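You operate a simulated robot arm through the tools that you are given. There is no shell and no other tool.

Carry out the task below with a simulated robot arm. There is one attempt and no reset: what you move stays moved.

Task
Run the paper back, zero the counter, then pull off about 25 cm.
Fine: free the brake first and set it again at the end.

Only the result counts: the job must be done as asked and must still hold three seconds after the hand-in. Knocking over, shifting, dropping, spilling or breaking anything else fails it.

Robot
A 7-joint arm with a two-finger parallel gripper, fixed in place. Base frame: the origin is on the floor under the middle of its stand, x ahead of it, y to its left, z up. Units: mm, rad, N and s.
It reaches about 964 mm from its shoulder. Its first joint turns from -2.897 to 2.897 rad. Payload 1.57 kg.
Tool frame: the origin (TCP) lies between the finger pads and is the grasp point; the fingertips stand 30 mm ahead of it; z points along the fingers, y is the line along which they close. The gripper opens to 110 mm. The fingers are 24 mm wide and 12 mm thick; the gripper's body (48 by 112 mm) begins 78 mm behind the TCP.
Orientation is told as [roll, pitch, yaw] about the base's x, y, z axes, in that order, counted from this pose: with the fingers straight down and closing along the base's y, the tool's x points along the base's -x, its y along +y and its z along -z.

Tools
- The arm moves only by the tool arm_command. Its argument "targets" is a list that holds one entry, the list of rows, each a list of 7 numbers: the gripper command, from -1 (shut) to 1 (fully open), values between in proportion, then the shift along the tool's x, y, z in units of 30 mm (1.0 is 30 mm), then the turn, a rotation vector about the tool's x, y, z in units of 4 degrees (1.0 is 4 degrees). In form: [[[fingers, tx, ty, tz, rx, ry, rz], ...]]. A call has 1 to 20 rows; each row shifts and turns the commanded pose from where the row before left it, along the tool's axes as they then stand. A call with a number of a shift or a turn outside -1 to 1 is refused whole. A row lasts 0.2 s, in which the tool goes at most 50 mm and 0.15 rad; a call with a longer step from one row to the next is refused whole, and so is a gripper value outside its range. A pose out of reach is approached as far as the arm can. The call stops where the force on the tool passes 50 N (or 10 N more than at its start, if that is more) or the arm is blocked; 0.2 s more then pass. The fingers move at their own pace (about 108 mm/s each) and stop on an object; they squeeze with about 26 N. The grip force told is the motor's: it shows also when the fingers shut on nothing. Time passes only in rows, and 0.2 s behind the last, so rows that do not move let the fingers close. The reply holds the time, the measured pose of the TCP, the force on the tool along the base axes, the opening and the grip force, in the units named above and with some noise, with the torque about the TCP (base axes, N m) and any sound that the robot's microphone picked up.
- Cameras (640 x 400 px; columns grow to the right, rows downward): "scene" is fixed at [49.2, -500.8, 1462.7]; the picture's right is [0.43, 0.90, 0.00], its down [-0.64, 0.30, -0.71] and it looks along [-0.64, 0.30, 0.71] (base axes); focal length 214 px, centre (320, 200). "wrist" rides on the gripper at [70, 16, -141] in the tool frame; the picture's right is [-0.23, 0.97, 0.00], its down [-0.86, -0.20, -0.48] and it looks along [-0.47, -0.11, 0.88] (tool axes); focal length 222 px, centre (320, 200). There is no depth. A picture from a camera that has moved, and an enlarged one, comes with that camera's place and axes in the base frame and with its lens.
- camera(camera): a new picture of that camera. No time passes.
- move_column(by): slides the trunk up (or, below 0, down) by that many mm; the arm rides with it, the base frame stays. It gives what a move gives, with no picture.
- close_up(camera, box): a new picture of the part [left, top, right, bottom] of that camera's present view, enlarged. No time passes.
- hand_in(): hands the job in; it is judged then, once.

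Places have to be worked out from the pictures, the camera data and where the tool is seen. Open the gripper and draw the arm clear of the work before you hand the job in, unless the task says otherwise.

The tools are called after "Emit:" by a JSON object that holds its "op" and its "data". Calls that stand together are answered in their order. arm_command: Moves the arm, as the interface text tells. Its arguments: {"type":"object","properties":{"targets":{"type":"array","items":{"type":"array","items":{"type":"array","items":{"type":"number"}}}}},"required":["targets"]} The other tools are called the same way: move_column (by) moves the trunk up or down; camera (camera) takes a picture; close_up (camera, box) takes an enlarged picture of a part of a camera's view; hand_in () hands the job in.

At the start:

```text
time_s: 0.0
tcp_pos: [272.9, -420.3, 1273.0]
tcp_rot: [0.001, 0.0, 0.0]
wrist_force: [-0.4, -0.1, 0.0]
moment: [-0.03, 0.01, 0.01]
gripper_width: 110.0
grasp_force: 0.1
trunk travel left (down, up): [-500.0, 110.0]
```

scene: 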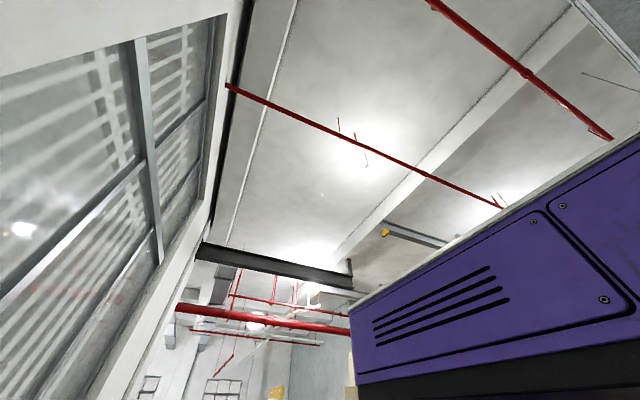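
wrist: 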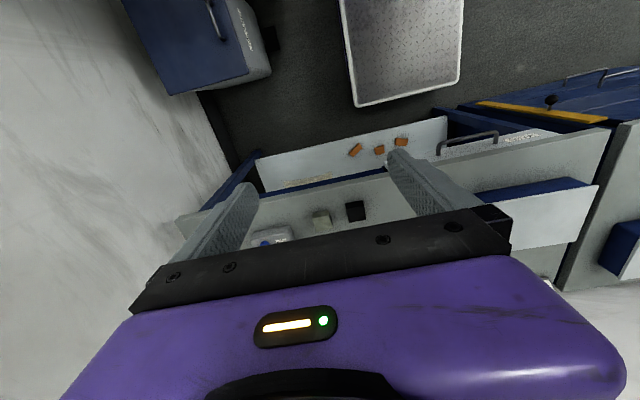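

The scene camera looks up at the ceiling, so it is of little use; the wrist camera shows a workbench with some things below. I'll take a closer look at the wrist view first.

Emit:
{"op": "close_up", "data": {"camera": "wrist", "box": [160, 90, 480, 290]}}

Emit:
{"op": "close_up", "data": {"camera": "wrist", "box": [100, 0, 640, 200]}}

Emit:
{"op": "camera", "data": {"camera": "scene"}}

```text
2.00 times, centred on (320, 190) of wrist
camera zoom: at [203.3, -403.0, 1415.5], right [0.23, 0.97, 0.0], down [0.86, -0.2, 0.48], along [0.47, -0.11, -0.88], focal length 444 px, centre (320, 220)
```

zoom: 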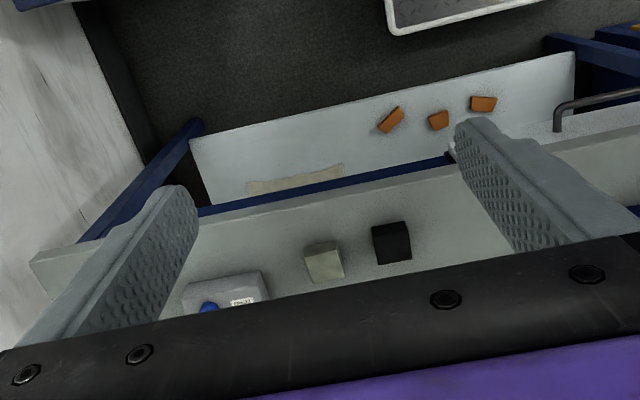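

```text
1.19 times, centred on (370, 100) of wrist
camera zoom: at [203.3, -403.0, 1415.5], right [0.23, 0.97, 0.0], down [0.86, -0.2, 0.48], along [0.47, -0.11, -0.88], focal length 263 px, centre (261, 318)
```

zoom: 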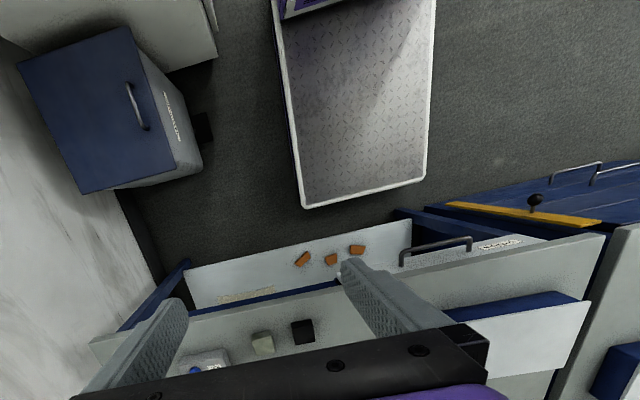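

```text
taken
```

scene: 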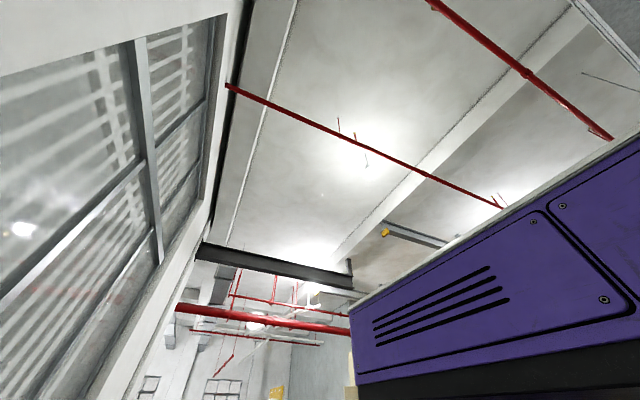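

The bench with a white shelf/drawers is ahead and below; the device isn't identified yet. I'll tilt the tool up in small steps, turning about its own y axis with the TCP staying put, to look ahead.

Emit:
{"op": "arm_command", "data": {"targets": [[[1, 0, 0, 0, 0, -1, 0], [1, 0, 0, 0, 0, -1, 0], [1, 0, 0, 0, 0, -1, 0], [1, 0, 0, 0, 0, -1, 0], [1, 0, 0, 0, 0, -1, 0], [1, 0, 0, 0, 0, -1, 0], [1, 0, 0, 0, 0, -1, 0], [1, 0, 0, 0, 0, -1, 0]]]}}

Emit:
{"op": "camera", "data": {"camera": "wrist"}}

```text
time_s: 1.8
tcp_pos: [272.8, -420.3, 1272.9]
tcp_rot: [0.0, -0.561, 0.001]
wrist_force: [0.4, 1.0, 0.3]
moment: [-0.02, 0.01, 0.0]
gripper_width: 110.2
grasp_force: 0.0
trunk travel left (down, up): [-500.0, 110.0]
```

```text
taken
camera wrist: at [139.6, -403.2, 1356.3], right [0.19, 0.97, 0.12], down [0.47, -0.2, 0.86], along [0.86, -0.11, -0.5], focal length 222 px, centre (320, 200)
```

wrist: 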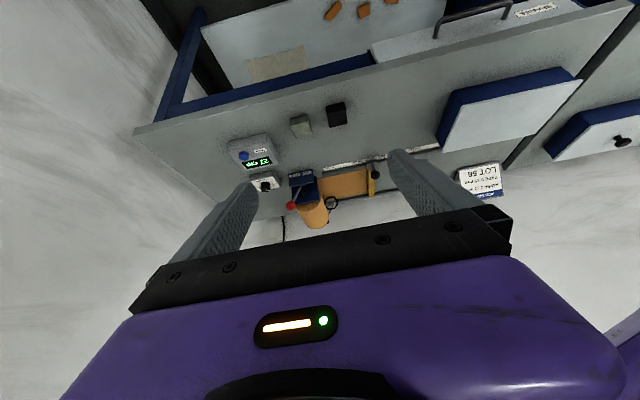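

Now I see a table with a counter box (green display, blue button), a small box with a black knob, and a tan paper roll with a red-knobbed lever. Zooming in (the image is upside down).

Emit:
{"op": "close_up", "data": {"camera": "wrist", "box": [220, 100, 420, 225]}}

Emit:
{"op": "close_up", "data": {"camera": "wrist", "box": [220, 120, 300, 170]}}

Emit:
{"op": "close_up", "data": {"camera": "wrist", "box": [280, 160, 400, 235]}}

Emit:
{"op": "close_up", "data": {"camera": "wrist", "box": [440, 60, 640, 205]}}

```text
3.20 times, centred on (320, 162) of wrist
camera zoom: at [139.6, -403.2, 1356.3], right [0.19, 0.97, 0.12], down [0.47, -0.2, 0.86], along [0.86, -0.11, -0.5], focal length 711 px, centre (320, 320)
```

zoom: 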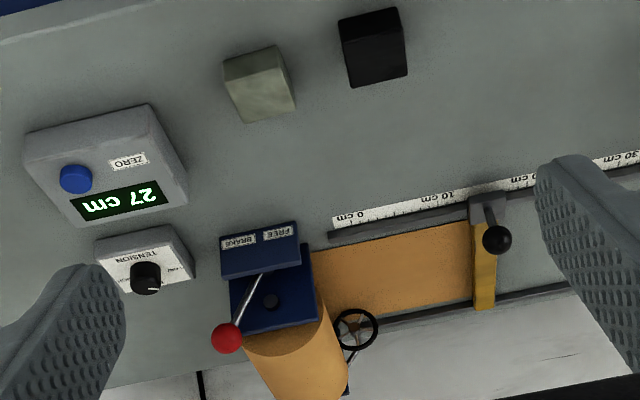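

```text
8.00 times, centred on (260, 145) of wrist
camera zoom: at [139.6, -403.2, 1356.3], right [0.19, 0.97, 0.12], down [0.47, -0.2, 0.86], along [0.86, -0.11, -0.5], focal length 1777 px, centre (800, 640)
```

zoom: 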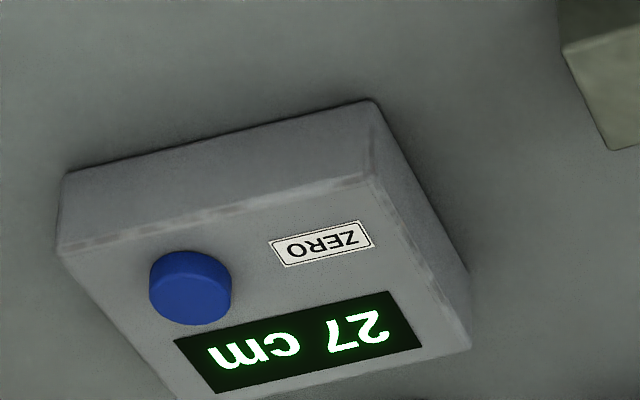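

```text
5.33 times, centred on (340, 198) of wrist
camera zoom: at [139.6, -403.2, 1356.3], right [0.19, 0.97, 0.12], down [0.47, -0.2, 0.86], along [0.86, -0.11, -0.5], focal length 1185 px, centre (213, 213)
```

zoom: 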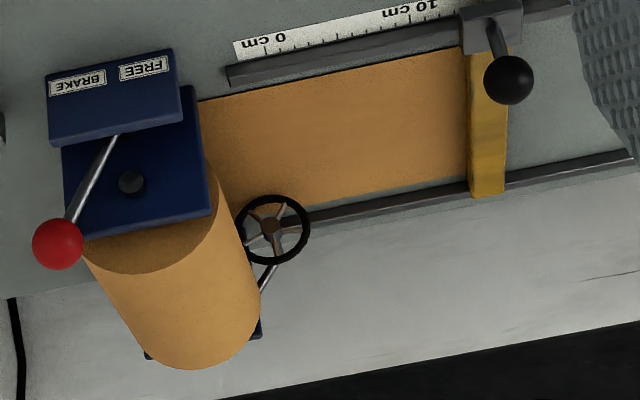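

```text
2.76 times, centred on (540, 132) of wrist
camera zoom: at [139.6, -403.2, 1356.3], right [0.19, 0.97, 0.12], down [0.47, -0.2, 0.86], along [0.86, -0.11, -0.5], focal length 613 px, centre (-287, 386)
```

zoom: 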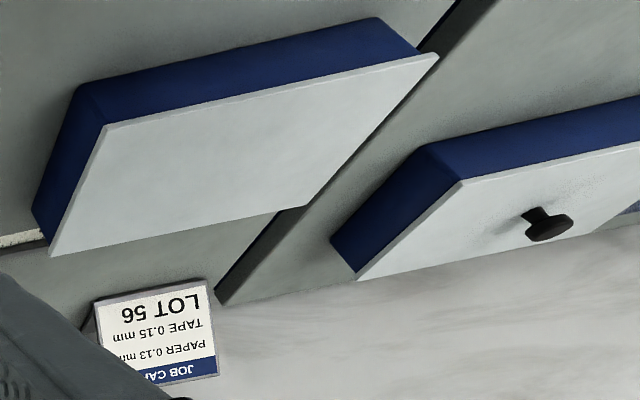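

I've found the apparatus: counter (27 cm, blue ZERO button), tension knob, brake lever (red ball, BRAKE/FREE), paper roll with handwheel, and a carriage clamp with a black knob on a 0–30 cm scale. By the scale I judge it at about x≈800, y≈-540…-100, z≈850. I'll move ahead for a better look.

Emit:
{"op": "arm_command", "data": {"targets": [[[1, -0.6, 0.4, 0.62, 0, 0, 0], [1, -0.6, 0.4, 0.62, 0, 0, 0], [1, -0.6, 0.4, 0.62, 0, 0, 0], [1, -0.6, 0.4, 0.62, 0, 0, 0], [1, -0.6, 0.4, 0.62, 0, 0, 0], [1, -0.6, 0.4, 0.62, 0, 0, 0], [1, -0.6, 0.4, 0.62, 0, 0, 0], [1, -0.6, 0.4, 0.62, 0, 0, 0]]]}}

Emit:
{"op": "camera", "data": {"camera": "wrist"}}

```text
time_s: 3.6
tcp_pos: [474.6, -324.7, 1224.8]
tcp_rot: [0.0, -0.558, -0.001]
wrist_force: [0.3, -0.3, 0.0]
moment: [-0.02, 0.01, -0.03]
gripper_width: 109.8
grasp_force: 0.1
trunk travel left (down, up): [-500.0, 110.0]
```

```text
taken
camera wrist: at [339.0, -306.7, 1307.8], right [0.19, 0.97, 0.12], down [0.47, -0.2, 0.86], along [0.86, -0.11, -0.5], focal length 222 px, centre (320, 200)
```

wrist: 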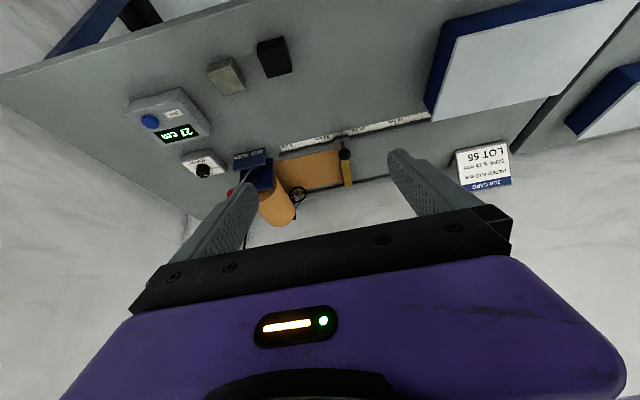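

The device is well in view; I'll zoom on the parts, including the job card.

Emit:
{"op": "close_up", "data": {"camera": "wrist", "box": [220, 130, 380, 230]}}

Emit:
{"op": "close_up", "data": {"camera": "wrist", "box": [120, 80, 280, 180]}}

Emit:
{"op": "close_up", "data": {"camera": "wrist", "box": [445, 135, 525, 195]}}

Emit:
{"op": "close_up", "data": {"camera": "wrist", "box": [270, 100, 450, 212]}}

```text
4.00 times, centred on (300, 180) of wrist
camera zoom: at [339.0, -306.7, 1307.8], right [0.19, 0.97, 0.12], down [0.47, -0.2, 0.86], along [0.86, -0.11, -0.5], focal length 888 px, centre (400, 280)
```

zoom: 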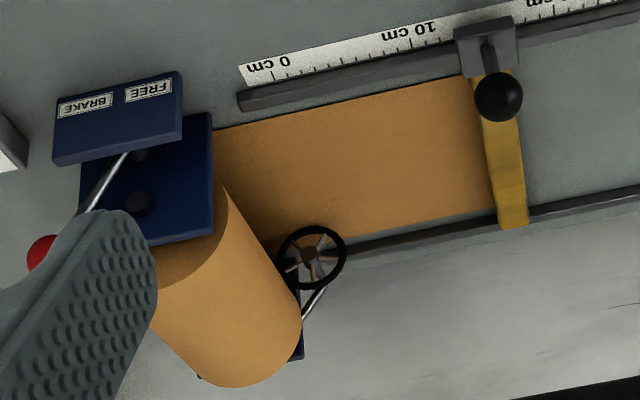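

```text
4.00 times, centred on (200, 130) of wrist
camera zoom: at [339.0, -306.7, 1307.8], right [0.19, 0.97, 0.12], down [0.47, -0.2, 0.86], along [0.86, -0.11, -0.5], focal length 888 px, centre (800, 480)
```

zoom: 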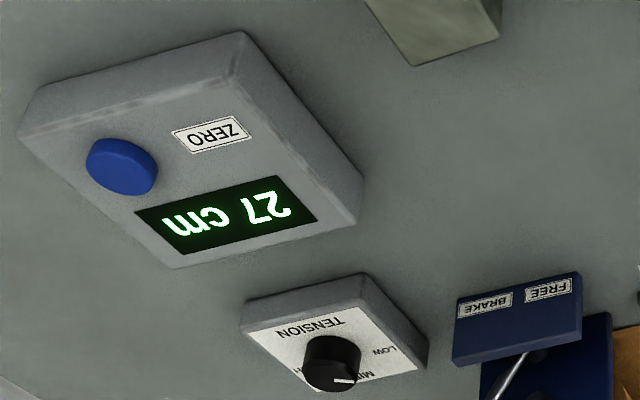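

```text
6.67 times, centred on (485, 165) of wrist
camera zoom: at [339.0, -306.7, 1307.8], right [0.19, 0.97, 0.12], down [0.47, -0.2, 0.86], along [0.86, -0.11, -0.5], focal length 1481 px, centre (-780, 433)
```

zoom: 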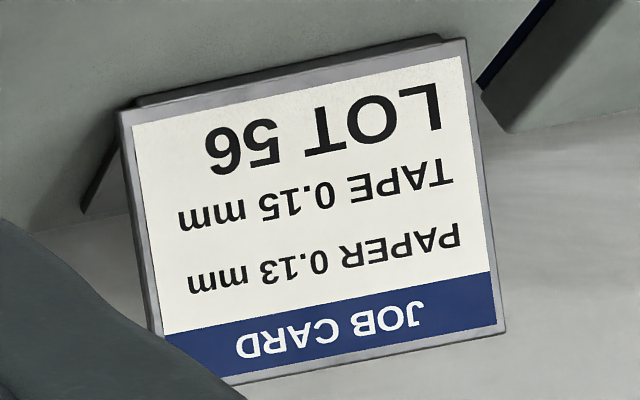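

```text
3.56 times, centred on (360, 156) of wrist
camera zoom: at [339.0, -306.7, 1307.8], right [0.19, 0.97, 0.12], down [0.47, -0.2, 0.86], along [0.86, -0.11, -0.5], focal length 790 px, centre (178, 356)
```

zoom: 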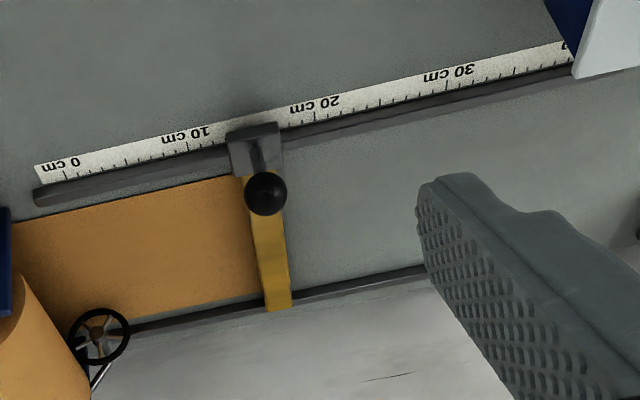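

Triangulating two views: blue button ≈ (587,-659,905), red brake ball ≈ (768,-582,993) (leaning to the BRAKE side), carriage knob ≈ (805,-284,920), scale 0 ≈ y -422. These lie far out, so I'll lower the trunk somewhat to bring the shoulder nearer the bench height, then look again.

Emit:
{"op": "move_column", "data": {"by": -120}}

Emit:
{"op": "camera", "data": {"camera": "wrist"}}

Emit:
{"op": "camera", "data": {"camera": "scene"}}

```text
time_s: 5.1
tcp_pos: [474.1, -324.3, 1104.1]
tcp_rot: [-0.001, -0.559, 0.001]
wrist_force: [0.5, -0.2, 0.6]
moment: [-0.01, 0.01, 0.02]
gripper_width: 110.3
grasp_force: 0.0
trunk travel left (down, up): [-380.0, 230.0]
```

```text
taken
camera wrist: at [339.1, -306.6, 1187.8], right [0.19, 0.97, 0.12], down [0.47, -0.2, 0.86], along [0.86, -0.11, -0.5], focal length 222 px, centre (320, 200)
```

wrist: 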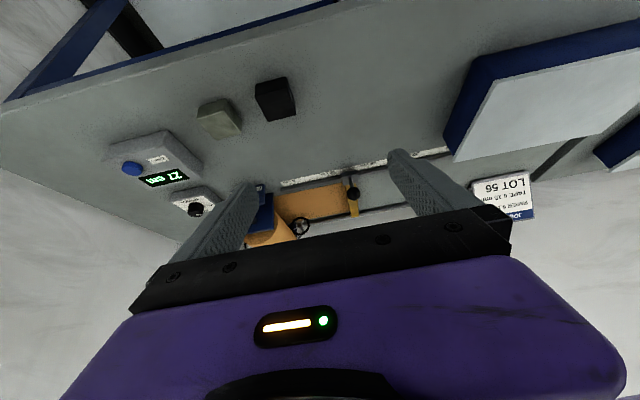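

```text
taken
```

scene: 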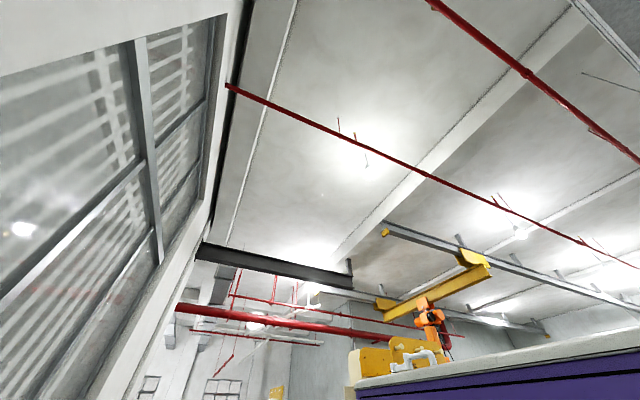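

Trunk moves fine and the arm rides with it. I'll move closer to the roll and tilt the tool up further so the roll and brake fall in the free part of the picture.

Emit:
{"op": "arm_command", "data": {"targets": [[[1, -0.5, -0.4, 0.1, 0, -0.8, 0], [1, -0.5, -0.4, 0.1, 0, -0.8, 0], [1, -0.5, -0.4, 0.1, 0, -0.8, 0], [1, -0.5, -0.4, 0.1, 0, -0.8, 0], [1, -0.5, -0.4, 0.1, 0, -0.8, 0], [1, -0.5, -0.4, 0.1, 0, -0.8, 0]]]}}

Emit:
{"op": "camera", "data": {"camera": "wrist"}}

```text
time_s: 6.5
tcp_pos: [554.6, -396.3, 1149.1]
tcp_rot: [-0.001, -0.894, 0.0]
wrist_force: [-0.3, 0.5, -0.5]
moment: [-0.02, 0.02, 0.01]
gripper_width: 110.1
grasp_force: 0.1
trunk travel left (down, up): [-380.0, 230.0]
```

```text
taken
camera wrist: at [399.7, -379.4, 1183.3], right [0.14, 0.97, 0.18], down [0.16, -0.2, 0.97], along [0.98, -0.11, -0.19], focal length 222 px, centre (320, 200)
```

wrist: 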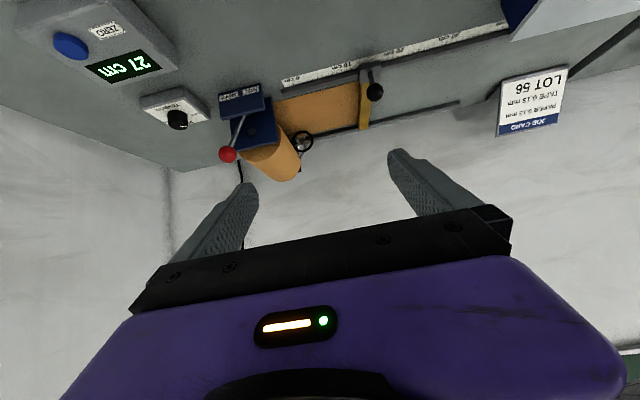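

Emit:
{"op": "close_up", "data": {"camera": "wrist", "box": [205, 75, 325, 190]}}

Emit:
{"op": "close_up", "data": {"camera": "wrist", "box": [270, 20, 520, 160]}}

Emit:
{"op": "close_up", "data": {"camera": "wrist", "box": [0, 0, 210, 130]}}

```text
3.48 times, centred on (265, 132) of wrist
camera zoom: at [399.7, -379.4, 1183.3], right [0.14, 0.97, 0.18], down [0.16, -0.2, 0.97], along [0.98, -0.11, -0.19], focal length 773 px, centre (511, 435)
```

zoom: 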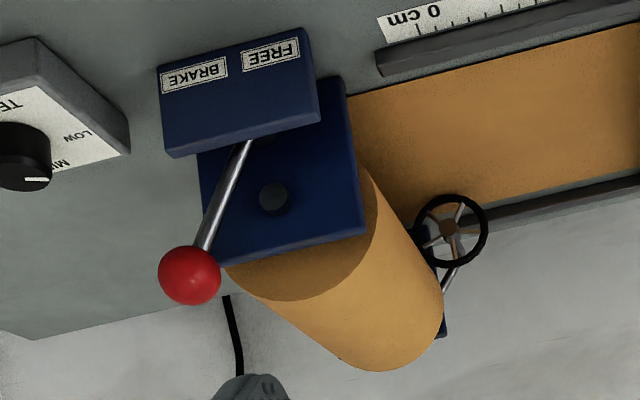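

```text
2.56 times, centred on (395, 90) of wrist
camera zoom: at [399.7, -379.4, 1183.3], right [0.14, 0.97, 0.18], down [0.16, -0.2, 0.97], along [0.98, -0.11, -0.19], focal length 569 px, centre (128, 482)
```

zoom: 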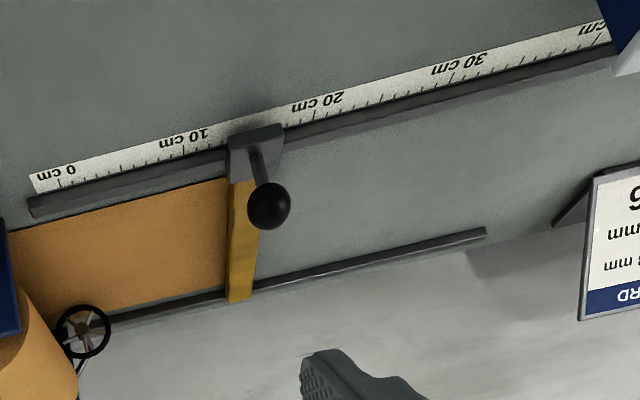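

```text
3.05 times, centred on (105, 65) of wrist
camera zoom: at [399.7, -379.4, 1183.3], right [0.14, 0.97, 0.18], down [0.16, -0.2, 0.97], along [0.98, -0.11, -0.19], focal length 677 px, centre (975, 611)
```

zoom: 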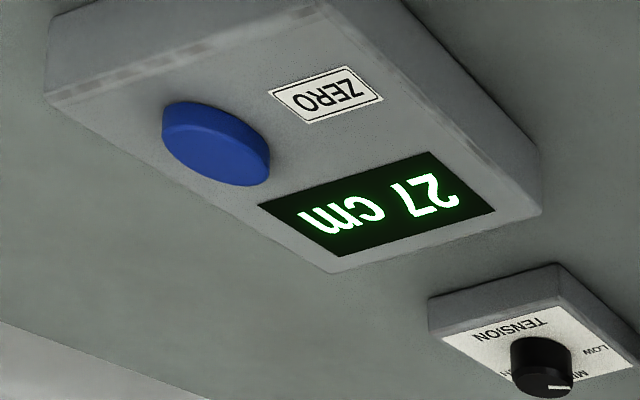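

Readings agree between views: red ball ≈ (794,-589,979) with pivot ≈ (805,-540,899), button ≈ (585,-658,908), carriage knob ≈ (802,-284,921). The brake is the farthest item, so I'll yaw the tool outward (about base z) by -36° to get more reach, in free air.

Emit:
{"op": "arm_command", "data": {"targets": [[[1, 0, 0, 0, 0.78, 0, 0.626], [1, 0, 0, 0, 0.78, 0, 0.626], [1, 0, 0, 0, 0.78, 0, 0.626], [1, 0, 0, 0, 0.78, 0, 0.626], [1, 0, 0, 0, 0.78, 0, 0.626], [1, 0, 0, 0, 0.78, 0, 0.626], [1, 0, 0, 0, 0.78, 0, 0.626], [1, 0, 0, 0, 0.78, 0, 0.626], [1, 0, 0, 0, 0.78, 0, 0.626]]]}}

Emit:
{"op": "camera", "data": {"camera": "wrist"}}

```text
time_s: 8.5
tcp_pos: [552.4, -397.0, 1148.4]
tcp_rot: [-0.003, -0.894, -0.628]
wrist_force: [0.6, 0.2, -0.6]
moment: [0.03, 0.0, 0.01]
gripper_width: 109.8
grasp_force: 0.1
trunk travel left (down, up): [-380.0, 230.0]
```

```text
taken
camera wrist: at [438.4, -291.2, 1183.4], right [0.69, 0.7, 0.18], down [0.01, -0.26, 0.97], along [0.72, -0.66, -0.19], focal length 222 px, centre (320, 200)
```

wrist: 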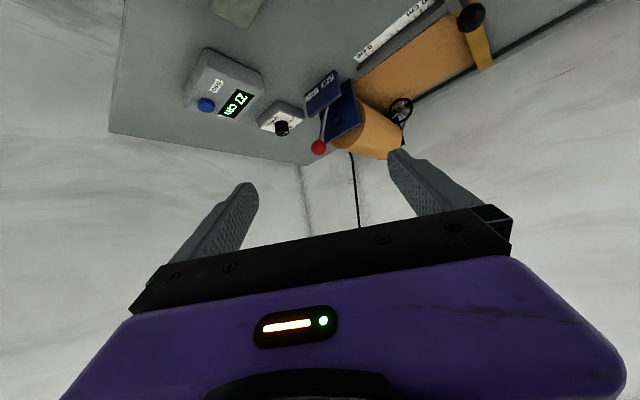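

Emit:
{"op": "close_up", "data": {"camera": "wrist", "box": [270, 50, 430, 170]}}

Emit:
{"op": "close_up", "data": {"camera": "wrist", "box": [170, 30, 330, 150]}}

```text
3.33 times, centred on (350, 110) of wrist
camera zoom: at [438.4, -291.2, 1183.4], right [0.69, 0.7, 0.18], down [0.01, -0.26, 0.97], along [0.72, -0.66, -0.19], focal length 740 px, centre (220, 500)
```

zoom: 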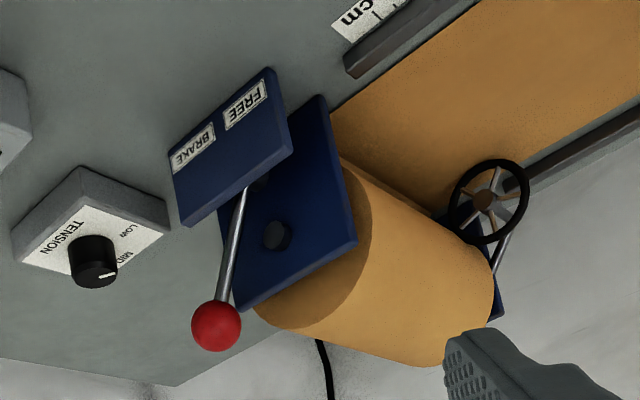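

```text
3.33 times, centred on (250, 90) of wrist
camera zoom: at [438.4, -291.2, 1183.4], right [0.69, 0.7, 0.18], down [0.01, -0.26, 0.97], along [0.72, -0.66, -0.19], focal length 740 px, centre (553, 567)
```

zoom: 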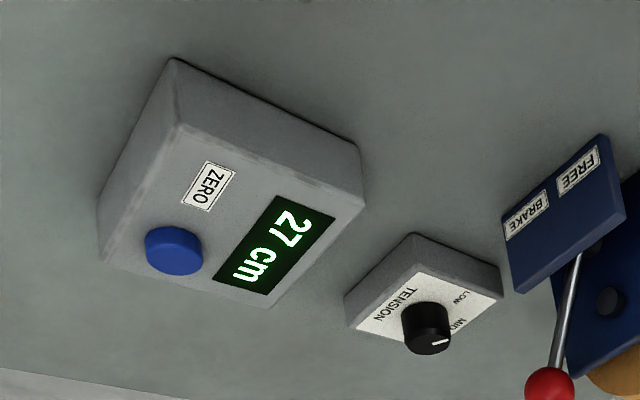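

The red ball is consistently at about (790,-588,982). I'll run in along the tool axis to a point about 80 mm short of it, with the fingers half open, and check that the arm actually gets there.

Emit:
{"op": "arm_command", "data": {"targets": [[[0.4, -0.205, -0.047, 0.872, 0, 0, 0], [0.4, -0.205, -0.047, 0.872, 0, 0, 0], [0.4, -0.205, -0.047, 0.872, 0, 0, 0], [0.4, -0.205, -0.047, 0.872, 0, 0, 0], [0.4, -0.205, -0.047, 0.872, 0, 0, 0], [0.4, -0.205, -0.047, 0.872, 0, 0, 0], [0.4, -0.205, -0.047, 0.872, 0, 0, 0], [0.4, -0.205, -0.047, 0.872, 0, 0, 0]]]}}

Emit:
{"op": "camera", "data": {"camera": "wrist"}}

```text
time_s: 10.3
tcp_pos: [703.7, -518.3, 1054.6]
tcp_rot: [0.0, -0.892, -0.628]
wrist_force: [-0.5, 0.1, 0.6]
moment: [0.01, 0.01, 0.0]
gripper_width: 76.9
grasp_force: 0.1
trunk travel left (down, up): [-380.0, 230.0]
```

```text
taken
camera wrist: at [589.5, -413.7, 1089.2], right [0.69, 0.7, 0.18], down [0.01, -0.26, 0.97], along [0.73, -0.66, -0.19], focal length 222 px, centre (320, 200)
```

wrist: 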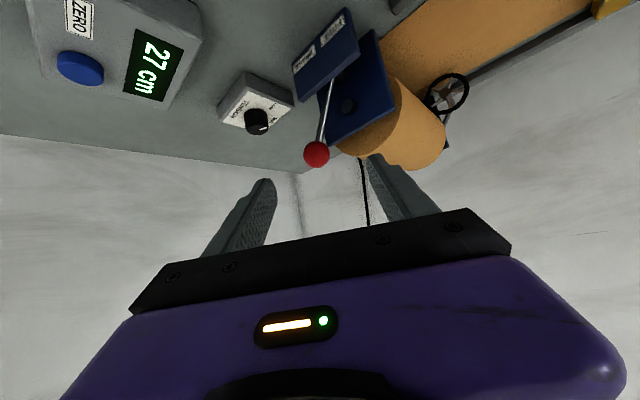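

The arm reaches well; the ball is confirmed at (790,-588,981). At this yaw the far finger would come near the blue end plate (face at x≈818, top z≈965), so I'll yaw back by 24° here before going in.

Emit:
{"op": "arm_command", "data": {"targets": [[[0.2, 0, 0, 0, -0.78, 0, -0.626], [0.2, 0, 0, 0, -0.78, 0, -0.626], [0.2, 0, 0, 0, -0.78, 0, -0.626], [0.2, 0, 0, 0, -0.78, 0, -0.626], [0.2, 0, 0, 0, -0.78, 0, -0.626], [0.2, 0, 0, 0, -0.78, 0, -0.626]]]}}

Emit:
{"op": "camera", "data": {"camera": "wrist"}}

```text
time_s: 11.7
tcp_pos: [704.9, -519.2, 1053.9]
tcp_rot: [-0.001, -0.894, -0.208]
wrist_force: [0.6, -0.6, 0.3]
moment: [-0.01, 0.04, -0.01]
gripper_width: 66.3
grasp_force: 0.0
trunk travel left (down, up): [-380.0, 230.0]
```

```text
taken
camera wrist: at [556.8, -469.5, 1089.4], right [0.34, 0.92, 0.18], down [0.12, -0.23, 0.97], along [0.93, -0.31, -0.19], focal length 222 px, centre (320, 200)
```

wrist: 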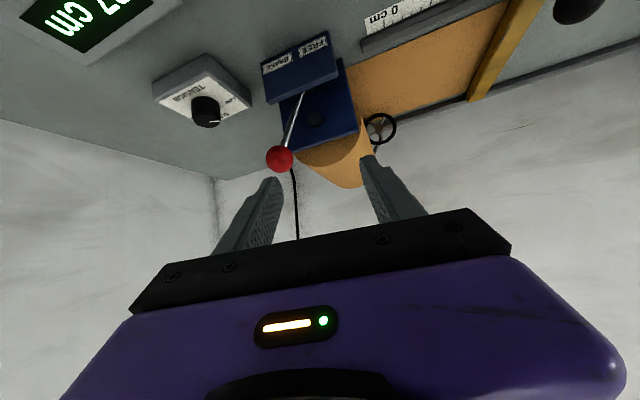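

Aligning laterally first (about -50 mm along tool y), then advancing about 55 of the 100 mm, then I'll look.

Emit:
{"op": "arm_command", "data": {"targets": [[[0.2, -0.05, -0.55, 0, 0, 0, 0], [0.2, -0.05, -0.55, 0, 0, 0, 0], [0.2, -0.05, -0.55, 0, 0, 0, 0], [0.2, 0, 0, 0.6, 0, 0, 0], [0.2, 0, 0, 0.6, 0, 0, 0], [0.2, 0, 0, 0.6, 0, 0, 0]]]}}

Emit:
{"op": "camera", "data": {"camera": "wrist"}}

```text
time_s: 13.1
tcp_pos: [739.1, -577.9, 1024.9]
tcp_rot: [0.0, -0.894, -0.21]
wrist_force: [-0.4, -0.3, -0.2]
moment: [0.04, -0.02, -0.02]
gripper_width: 66.3
grasp_force: 0.1
trunk travel left (down, up): [-380.0, 230.0]
```

```text
taken
camera wrist: at [590.6, -528.6, 1060.0], right [0.34, 0.92, 0.18], down [0.12, -0.23, 0.97], along [0.93, -0.31, -0.19], focal length 222 px, centre (320, 200)
```

wrist: 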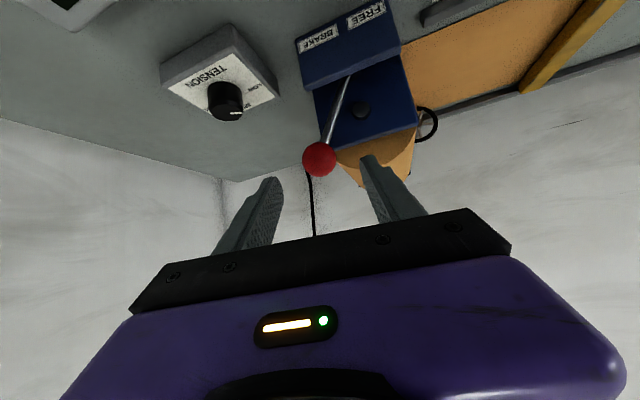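

The ball sits centred on the tool axis about 70 mm ahead. Advancing 48 mm so the ball lies between the finger pads near the tips.

Emit:
{"op": "arm_command", "data": {"targets": [[[0.2, 0, 0, 0.4, 0, 0, 0], [0.2, 0, 0, 0.4, 0, 0, 0], [0.2, 0, 0, 0.4, 0, 0, 0], [0.2, 0, 0, 0.4, 0, 0, 0]]]}}

Emit:
{"op": "camera", "data": {"camera": "wrist"}}

```text
time_s: 14.1
tcp_pos: [773.9, -584.6, 994.5]
tcp_rot: [-0.001, -0.894, -0.209]
wrist_force: [-0.2, -0.3, 0.0]
moment: [0.01, 0.01, 0.0]
gripper_width: 66.0
grasp_force: 0.1
trunk travel left (down, up): [-380.0, 230.0]
```

```text
taken
camera wrist: at [625.8, -535.7, 1029.6], right [0.34, 0.92, 0.18], down [0.12, -0.23, 0.97], along [0.93, -0.31, -0.19], focal length 222 px, centre (320, 200)
```

wrist: 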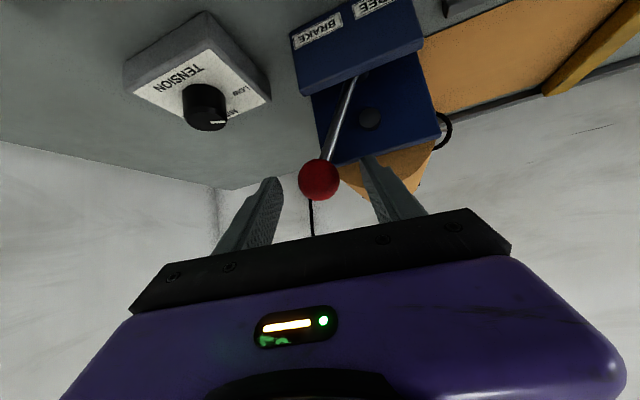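

The ball is between the finger pads. I'll close to a loose cage (~42 mm) and swing the lever along its arc toward the FREE side (+y), first half, watching force and sound.

Emit:
{"op": "arm_command", "data": {"targets": [[[-0.25, 0, 0, 0, 0, 0, 0], [-0.25, 0, 0, 0, 0, 0, 0], [-0.25, -0.06, 0.24, -0.115, 0, 0, 0], [-0.25, -0.06, 0.24, -0.115, 0, 0, 0], [-0.25, -0.024, 0.26, -0.09, 0, 0, 0], [-0.25, -0.024, 0.26, -0.09, 0, 0, 0], [-0.25, 0.014, 0.265, -0.06, 0, 0, 0], [-0.25, 0.014, 0.265, -0.06, 0, 0, 0]]]}}

Emit:
{"op": "camera", "data": {"camera": "wrist"}}

```text
time_s: 15.9
tcp_pos: [773.9, -536.7, 1008.0]
tcp_rot: [0.0, -0.894, -0.208]
wrist_force: [-0.1, -1.1, 0.5]
moment: [0.02, -0.02, 0.0]
gripper_width: 41.7
grasp_force: 0.6
trunk travel left (down, up): [-380.0, 230.0]
```

```text
taken
camera wrist: at [626.4, -488.7, 1043.0], right [0.34, 0.92, 0.18], down [0.12, -0.23, 0.97], along [0.93, -0.31, -0.19], focal length 222 px, centre (320, 200)
```

wrist: 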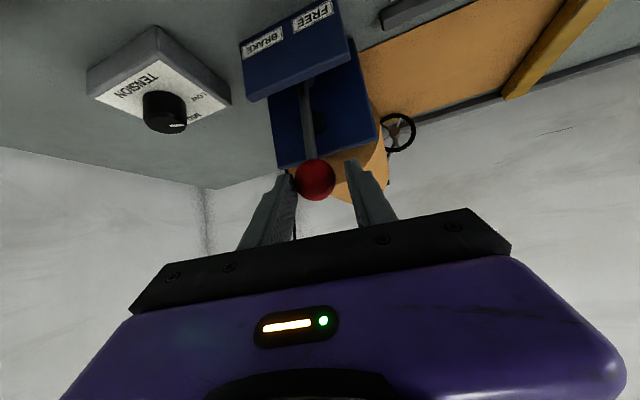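

The lever follows with only ~1 N and is now about upright. Continuing along the arc to the FREE side.

Emit:
{"op": "arm_command", "data": {"targets": [[[-0.25, 0.05, 0.265, -0.03, 0, 0, 0], [-0.25, 0.05, 0.265, -0.03, 0, 0, 0], [-0.25, 0.085, 0.26, 0, 0, 0, 0], [-0.25, 0.085, 0.26, 0, 0, 0, 0], [-0.25, 0.12, 0.245, 0.03, 0, 0, 0], [-0.25, 0.12, 0.245, 0.03, 0, 0, 0]]]}}

Emit:
{"op": "camera", "data": {"camera": "wrist"}}

```text
time_s: 17.3
tcp_pos: [775.1, -489.4, 995.5]
tcp_rot: [0.0, -0.894, -0.209]
wrist_force: [0.6, -0.2, 0.6]
moment: [0.02, -0.01, 0.02]
gripper_width: 41.6
grasp_force: 0.1
trunk travel left (down, up): [-380.0, 230.0]
```

```text
taken
camera wrist: at [626.5, -441.2, 1030.3], right [0.34, 0.92, 0.18], down [0.12, -0.23, 0.97], along [0.93, -0.31, -0.19], focal length 222 px, centre (320, 200)
```

wrist: 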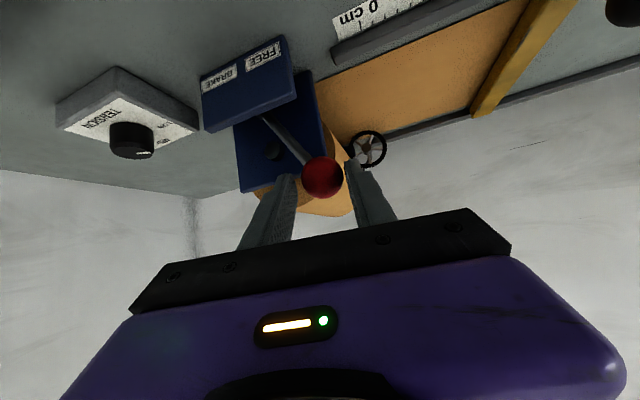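

The ball has run ahead of the pushing finger, suggesting the lever snapped over to FREE. I'll push about 12 mm more to make sure it's on its stop.

Emit:
{"op": "arm_command", "data": {"targets": [[[-0.25, 0.06, 0.15, 0.02, 0, 0, 0], [-0.25, 0.06, 0.15, 0.02, 0, 0, 0], [-0.25, 0.06, 0.15, 0.02, 0, 0, 0]]]}}

Emit:
{"op": "close_up", "data": {"camera": "wrist", "box": [180, 20, 420, 220]}}

```text
time_s: 18.1
tcp_pos: [775.5, -478.5, 991.4]
tcp_rot: [-0.002, -0.894, -0.211]
wrist_force: [-1.8, -10.6, 4.3]
moment: [-0.23, -0.06, -0.2]
gripper_width: 50.6
grasp_force: 5.3
trunk travel left (down, up): [-380.0, 230.0]
```

```text
2.00 times, centred on (300, 120) of wrist
camera zoom: at [627.0, -429.3, 1025.5], right [0.35, 0.92, 0.18], down [0.12, -0.23, 0.97], along [0.93, -0.31, -0.18], focal length 444 px, centre (360, 360)
```

zoom: 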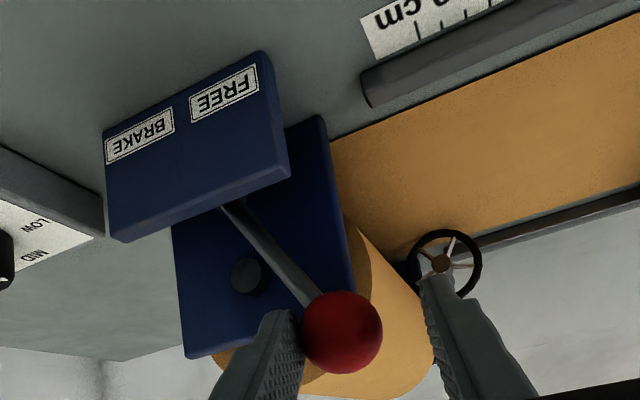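

Force rose to about 10 N and the fingers were pushed apart, so the lever is on its FREE stop. I'll back off so the ball is centred, open, and retreat along the tool axis.

Emit:
{"op": "arm_command", "data": {"targets": [[[-0.25, 0, -0.3, 0, 0, 0, 0], [0.2, 0, 0, 0, 0, 0, 0], [0.2, 0, 0, -0.6, 0, 0, 0], [0.2, 0, 0, -0.8, 0, 0, 0], [0.2, 0, 0, -0.8, 0, 0, 0], [0.2, 0, 0, -0.8, 0, 0, 0]]]}}

Emit:
{"op": "camera", "data": {"camera": "wrist"}}

Emit:
{"op": "close_up", "data": {"camera": "wrist", "box": [180, 20, 420, 220]}}

```text
time_s: 19.5
tcp_pos: [705.0, -469.9, 1045.9]
tcp_rot: [0.001, -0.895, -0.21]
wrist_force: [-0.1, 0.2, 0.0]
moment: [0.04, 0.03, -0.02]
gripper_width: 65.9
grasp_force: 0.0
trunk travel left (down, up): [-380.0, 230.0]
```

```text
taken
camera wrist: at [557.5, -421.3, 1081.7], right [0.34, 0.92, 0.18], down [0.12, -0.23, 0.97], along [0.93, -0.31, -0.19], focal length 222 px, centre (320, 200)
```

wrist: 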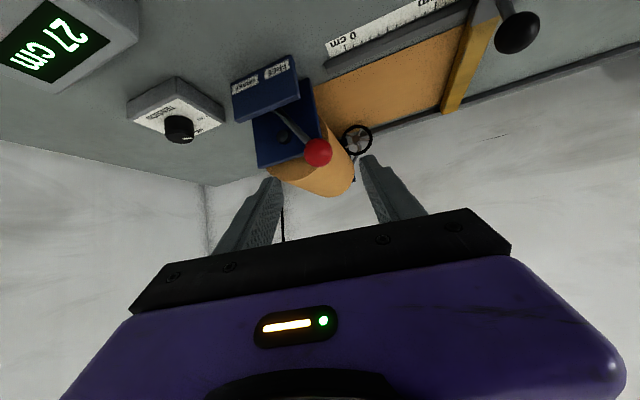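

```text
2.00 times, centred on (300, 120) of wrist
camera zoom: at [557.5, -421.3, 1081.7], right [0.34, 0.92, 0.18], down [0.12, -0.23, 0.97], along [0.93, -0.31, -0.19], focal length 444 px, centre (360, 360)
```

zoom: 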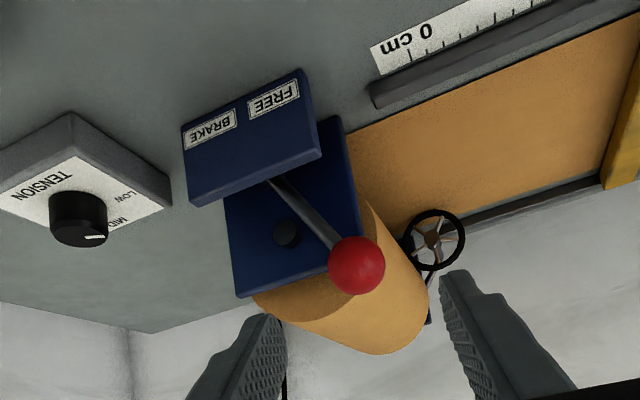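

The lever stays on FREE and the counter still reads 27. Next I move across to a stand-off about 90 mm short of the carriage's black knob.

Emit:
{"op": "arm_command", "data": {"targets": [[[0.2, 0.26, 0.85, 0.13, 0, 0, 0], [0.2, 0.26, 0.85, 0.13, 0, 0, 0], [0.2, 0.26, 0.85, 0.13, 0, 0, 0], [0.2, 0.26, 0.85, 0.13, 0, 0, 0], [0.2, 0.26, 0.85, 0.13, 0, 0, 0], [0.2, 0.26, 0.85, 0.13, 0, 0, 0], [0.2, 0.26, 0.85, 0.13, 0, 0, 0], [0.2, 0.26, 0.85, 0.13, 0, 0, 0]]]}}

Emit:
{"op": "camera", "data": {"camera": "wrist"}}

Emit:
{"op": "close_up", "data": {"camera": "wrist", "box": [200, 0, 440, 200]}}

```text
time_s: 21.2
tcp_pos: [775.4, -252.6, 1137.8]
tcp_rot: [-0.196, -1.152, -0.016]
wrist_force: [0.8, -1.5, 0.0]
moment: [0.08, 0.03, 0.11]
gripper_width: 65.8
grasp_force: 0.0
trunk travel left (down, up): [-380.0, 230.0]
stopped in row 8: the arm was blocked; the commanded pose is now the measured one
```

```text
taken
camera wrist: at [623.6, -205.6, 1130.6], right [0.28, 0.95, 0.13], down [-0.12, -0.1, 0.99], along [0.95, -0.29, 0.08], focal length 222 px, centre (320, 200)
```

wrist: 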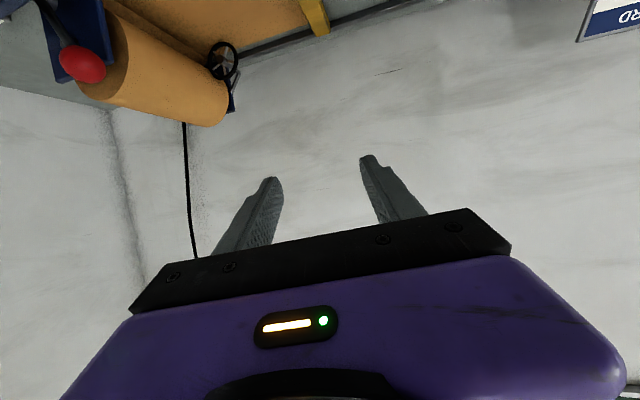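

```text
2.00 times, centred on (320, 100) of wrist
camera zoom: at [623.6, -205.6, 1130.6], right [0.28, 0.95, 0.13], down [-0.12, -0.1, 0.99], along [0.95, -0.29, 0.08], focal length 444 px, centre (320, 400)
```

zoom: 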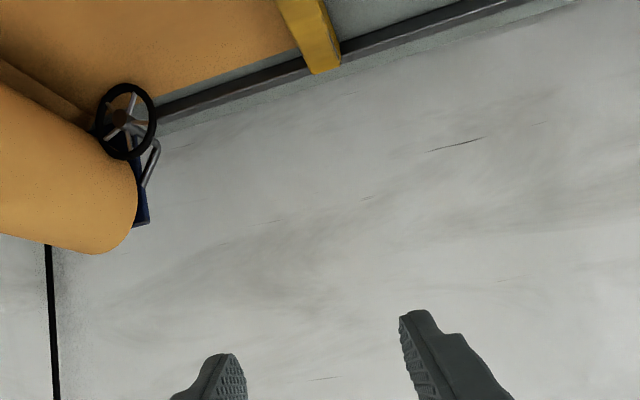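

The arm was blocked in free air (low force, TCP rose and the wrist tilted), which looks like a joint limit in that posture, not a contact; the knob was not touched. I'll back off and turn the tool to a flatter, known-good pitch (about -0.56, no yaw).

Emit:
{"op": "arm_command", "data": {"targets": [[[0.2, 0, 0, -0.3, -0.3, 0.94, -0.09], [0.2, 0, 0, -0.3, -0.3, 0.94, -0.09], [0.2, 0, 0, -0.3, -0.3, 0.94, -0.09], [0.2, 0, 0, -0.3, -0.3, 0.94, -0.09], [0.2, 0, 0, -0.3, -0.3, 0.94, -0.09], [0.2, 0, 0, -0.3, -0.3, 0.94, -0.09], [0.2, 0, 0, -0.3, -0.3, 0.94, -0.09], [0.2, 0, 0, -0.3, -0.3, 0.94, -0.09], [0.2, 0, 0, -0.3, -0.3, 0.94, -0.09]]]}}

Emit:
{"op": "camera", "data": {"camera": "wrist"}}

```text
time_s: 21.6
tcp_pos: [819.7, -138.4, 1131.3]
tcp_rot: [-0.183, -1.133, 0.041]
wrist_force: [0.2, 0.5, -0.9]
moment: [-0.03, -0.04, -0.13]
gripper_width: 66.1
grasp_force: 0.1
trunk travel left (down, up): [-380.0, 230.0]
stopped in row 1: the arm was blocked; the commanded pose is now the measured one
```

```text
taken
camera wrist: at [664.8, -101.9, 1125.9], right [0.22, 0.97, 0.13], down [-0.09, -0.11, 0.99], along [0.97, -0.23, 0.06], focal length 222 px, centre (320, 200)
```

wrist: 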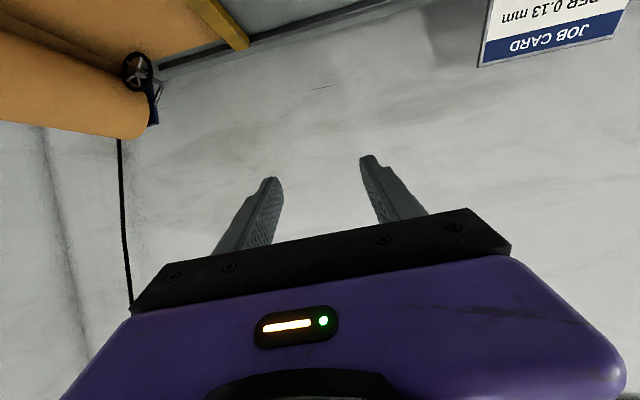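

The arm is still slewing (TCP now at y≈-138), as if the posture is changing over. I'll hold still for one short row to see where it settles before anything else.

Emit:
{"op": "arm_command", "data": {"targets": [[[0.2, 0, 0, 0, 0, 0, 0]]]}}

Emit:
{"op": "camera", "data": {"camera": "wrist"}}

```text
time_s: 21.9
tcp_pos: [852.6, 54.2, 1091.9]
tcp_rot: [-0.141, -1.104, 0.111]
wrist_force: [-0.1, 0.9, 0.2]
moment: [-0.01, -0.03, -0.1]
gripper_width: 66.0
grasp_force: 0.2
trunk travel left (down, up): [-380.0, 230.0]
stopped in row 1: the arm was blocked; the commanded pose is now the measured one
```

```text
taken
camera wrist: at [695.7, 72.8, 1091.0], right [0.11, 0.98, 0.14], down [-0.05, -0.14, 0.99], along [0.99, -0.12, 0.03], focal length 222 px, centre (320, 200)
```

wrist: 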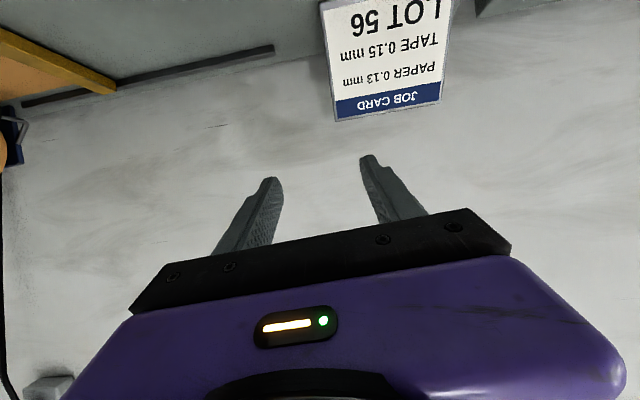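

The TCP has run on to (853,54,1092) without contact: the joints are evidently swinging to another posture. To keep clear of everything on the bench I'll raise the trunk now while it settles.

Emit:
{"op": "move_column", "data": {"by": 200}}

Emit:
{"op": "camera", "data": {"camera": "wrist"}}

```text
time_s: 22.2
tcp_pos: [795.1, 452.4, 1084.6]
tcp_rot: [-0.167, -1.106, 0.415]
wrist_force: [-7.3, 3.1, 6.5]
moment: [-0.35, 0.24, -0.51]
gripper_width: 66.0
grasp_force: 0.2
trunk travel left (down, up): [-384.0, 226.0]
stopped: the arm was blocked; the commanded pose is now the measured one
```

```text
taken
camera wrist: at [638.6, 427.3, 1083.6], right [-0.16, 0.98, 0.13], down [-0.02, -0.13, 0.99], along [0.99, 0.16, 0.04], focal length 222 px, centre (320, 200)
```

wrist: 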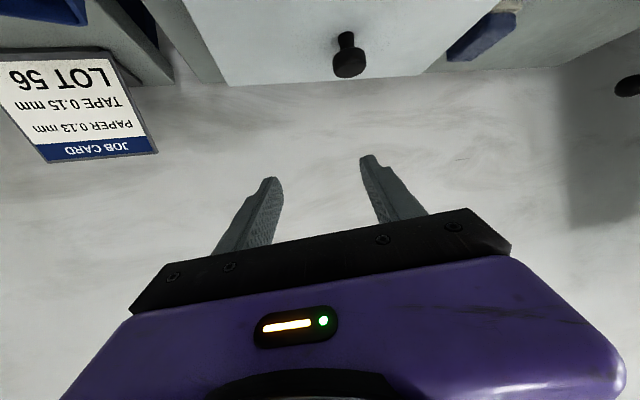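

The arm keeps slewing toward +y (now (795,452,1085)) in free air. I'll command a rise (tool -x is mainly up) so that, as the swing ends, the tool only gains height.

Emit:
{"op": "arm_command", "data": {"targets": [[[0.2, -0.9, 0, -0.3, 0, 0, 0], [0.2, -0.9, 0, -0.3, 0, 0, 0], [0.2, -0.9, 0, -0.3, 0, 0, 0], [0.2, -0.9, 0, -0.3, 0, 0, 0]]]}}

Emit:
{"op": "camera", "data": {"camera": "wrist"}}

```text
time_s: 22.6
tcp_pos: [774.0, 450.9, 1098.8]
tcp_rot: [-0.183, -1.095, 0.38]
wrist_force: [-1.3, -4.8, 2.5]
moment: [0.11, 0.18, 0.42]
gripper_width: 65.8
grasp_force: 0.1
trunk travel left (down, up): [-384.0, 226.0]
stopped in row 1: the arm was blocked; the commanded pose is now the measured one
```

```text
taken
camera wrist: at [616.7, 434.7, 1098.9], right [-0.11, 0.99, 0.12], down [-0.01, -0.12, 0.99], along [0.99, 0.11, 0.03], focal length 222 px, centre (320, 200)
```

wrist: 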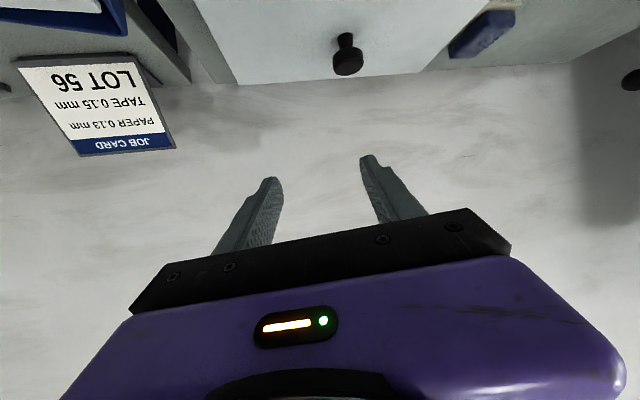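

It has come nearly to rest at (774,451,1099). One still row to see whether it holds.

Emit:
{"op": "arm_command", "data": {"targets": [[[0.2, 0, 0, 0, 0, 0, 0]]]}}

Emit:
{"op": "camera", "data": {"camera": "wrist"}}

```text
time_s: 23.0
tcp_pos: [792.6, 429.6, 1093.9]
tcp_rot: [-0.181, -1.088, 0.37]
wrist_force: [0.0, 0.3, -0.5]
moment: [-0.04, -0.03, 0.0]
gripper_width: 66.3
grasp_force: 0.0
trunk travel left (down, up): [-384.0, 226.0]
```

```text
taken
camera wrist: at [634.7, 413.8, 1096.5], right [-0.1, 0.99, 0.12], down [-0.01, -0.12, 0.99], along [0.99, 0.1, 0.02], focal length 222 px, centre (320, 200)
```

wrist: 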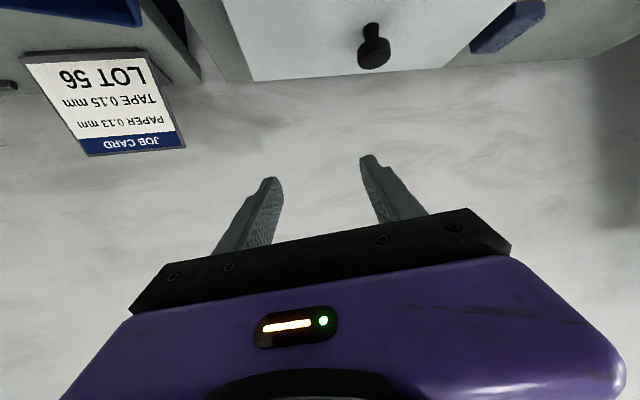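

The arm now holds steady at (793,430,1094) with nothing touched. I'll bring the tool back to a level, moderate pitch (-0.56, yaw 0) here in place.

Emit:
{"op": "arm_command", "data": {"targets": [[[0.2, 0, 0, -0.2, 0.177, 0.97, 0.368], [0.2, 0, 0, -0.2, 0.177, 0.97, 0.368], [0.2, 0, 0, -0.2, 0.177, 0.97, 0.368], [0.2, 0, 0, -0.2, 0.177, 0.97, 0.368], [0.2, 0, 0, -0.2, 0.177, 0.97, 0.368], [0.2, 0, 0, -0.2, 0.177, 0.97, 0.368], [0.2, 0, 0, -0.2, 0.177, 0.97, 0.368], [0.2, 0, 0, -0.2, 0.177, 0.97, 0.368]]]}}

Emit:
{"op": "camera", "data": {"camera": "wrist"}}

```text
time_s: 24.8
tcp_pos: [757.1, 426.5, 1123.4]
tcp_rot: [0.001, -0.559, 0.0]
wrist_force: [-0.2, 0.1, -0.4]
moment: [-0.01, 0.03, 0.01]
gripper_width: 65.9
grasp_force: 0.0
trunk travel left (down, up): [-384.0, 226.0]
```

```text
taken
camera wrist: at [622.3, 444.2, 1207.8], right [0.19, 0.97, 0.12], down [0.47, -0.2, 0.86], along [0.86, -0.11, -0.5], focal length 222 px, centre (320, 200)
```

wrist: 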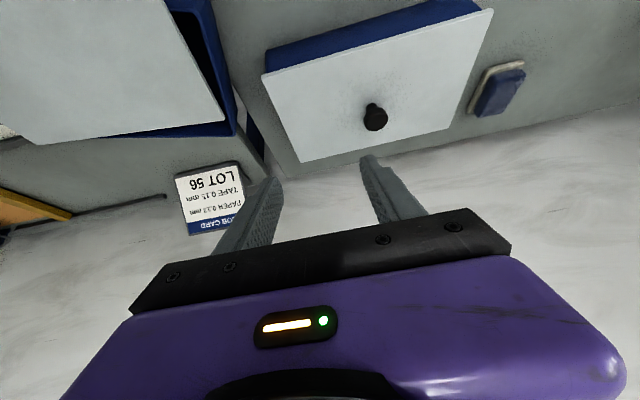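

The arm follows commands exactly again. I'll now travel back toward the carriage at this height and pitch, in two legs, checking the tracking.

Emit:
{"op": "arm_command", "data": {"targets": [[[0.2, 0.15, -0.85, -0.094, 0, 0, 0], [0.2, 0.15, -0.85, -0.094, 0, 0, 0], [0.2, 0.15, -0.85, -0.094, 0, 0, 0], [0.2, 0.15, -0.85, -0.094, 0, 0, 0], [0.2, 0.15, -0.85, -0.094, 0, 0, 0], [0.2, 0.15, -0.85, -0.094, 0, 0, 0], [0.2, 0.15, -0.85, -0.094, 0, 0, 0], [0.2, 0.15, -0.85, -0.094, 0, 0, 0], [0.2, 0.15, -0.85, -0.094, 0, 0, 0], [0.2, 0.15, -0.85, -0.094, 0, 0, 0], [0.2, 0.15, -0.85, -0.094, 0, 0, 0], [0.2, 0.15, -0.85, -0.094, 0, 0, 0]]]}}

Emit:
{"op": "camera", "data": {"camera": "wrist"}}

```text
time_s: 27.4
tcp_pos: [693.9, 122.7, 1126.1]
tcp_rot: [-0.001, -0.56, 0.004]
wrist_force: [-0.3, 0.6, -0.8]
moment: [0.0, 0.01, 0.02]
gripper_width: 65.7
grasp_force: 0.1
trunk travel left (down, up): [-384.0, 226.0]
```

```text
taken
camera wrist: at [558.8, 139.9, 1208.9], right [0.19, 0.97, 0.12], down [0.47, -0.2, 0.86], along [0.86, -0.11, -0.5], focal length 222 px, centre (320, 200)
```

wrist: 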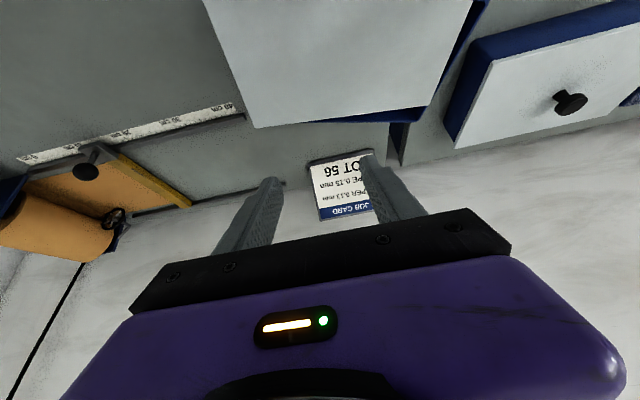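

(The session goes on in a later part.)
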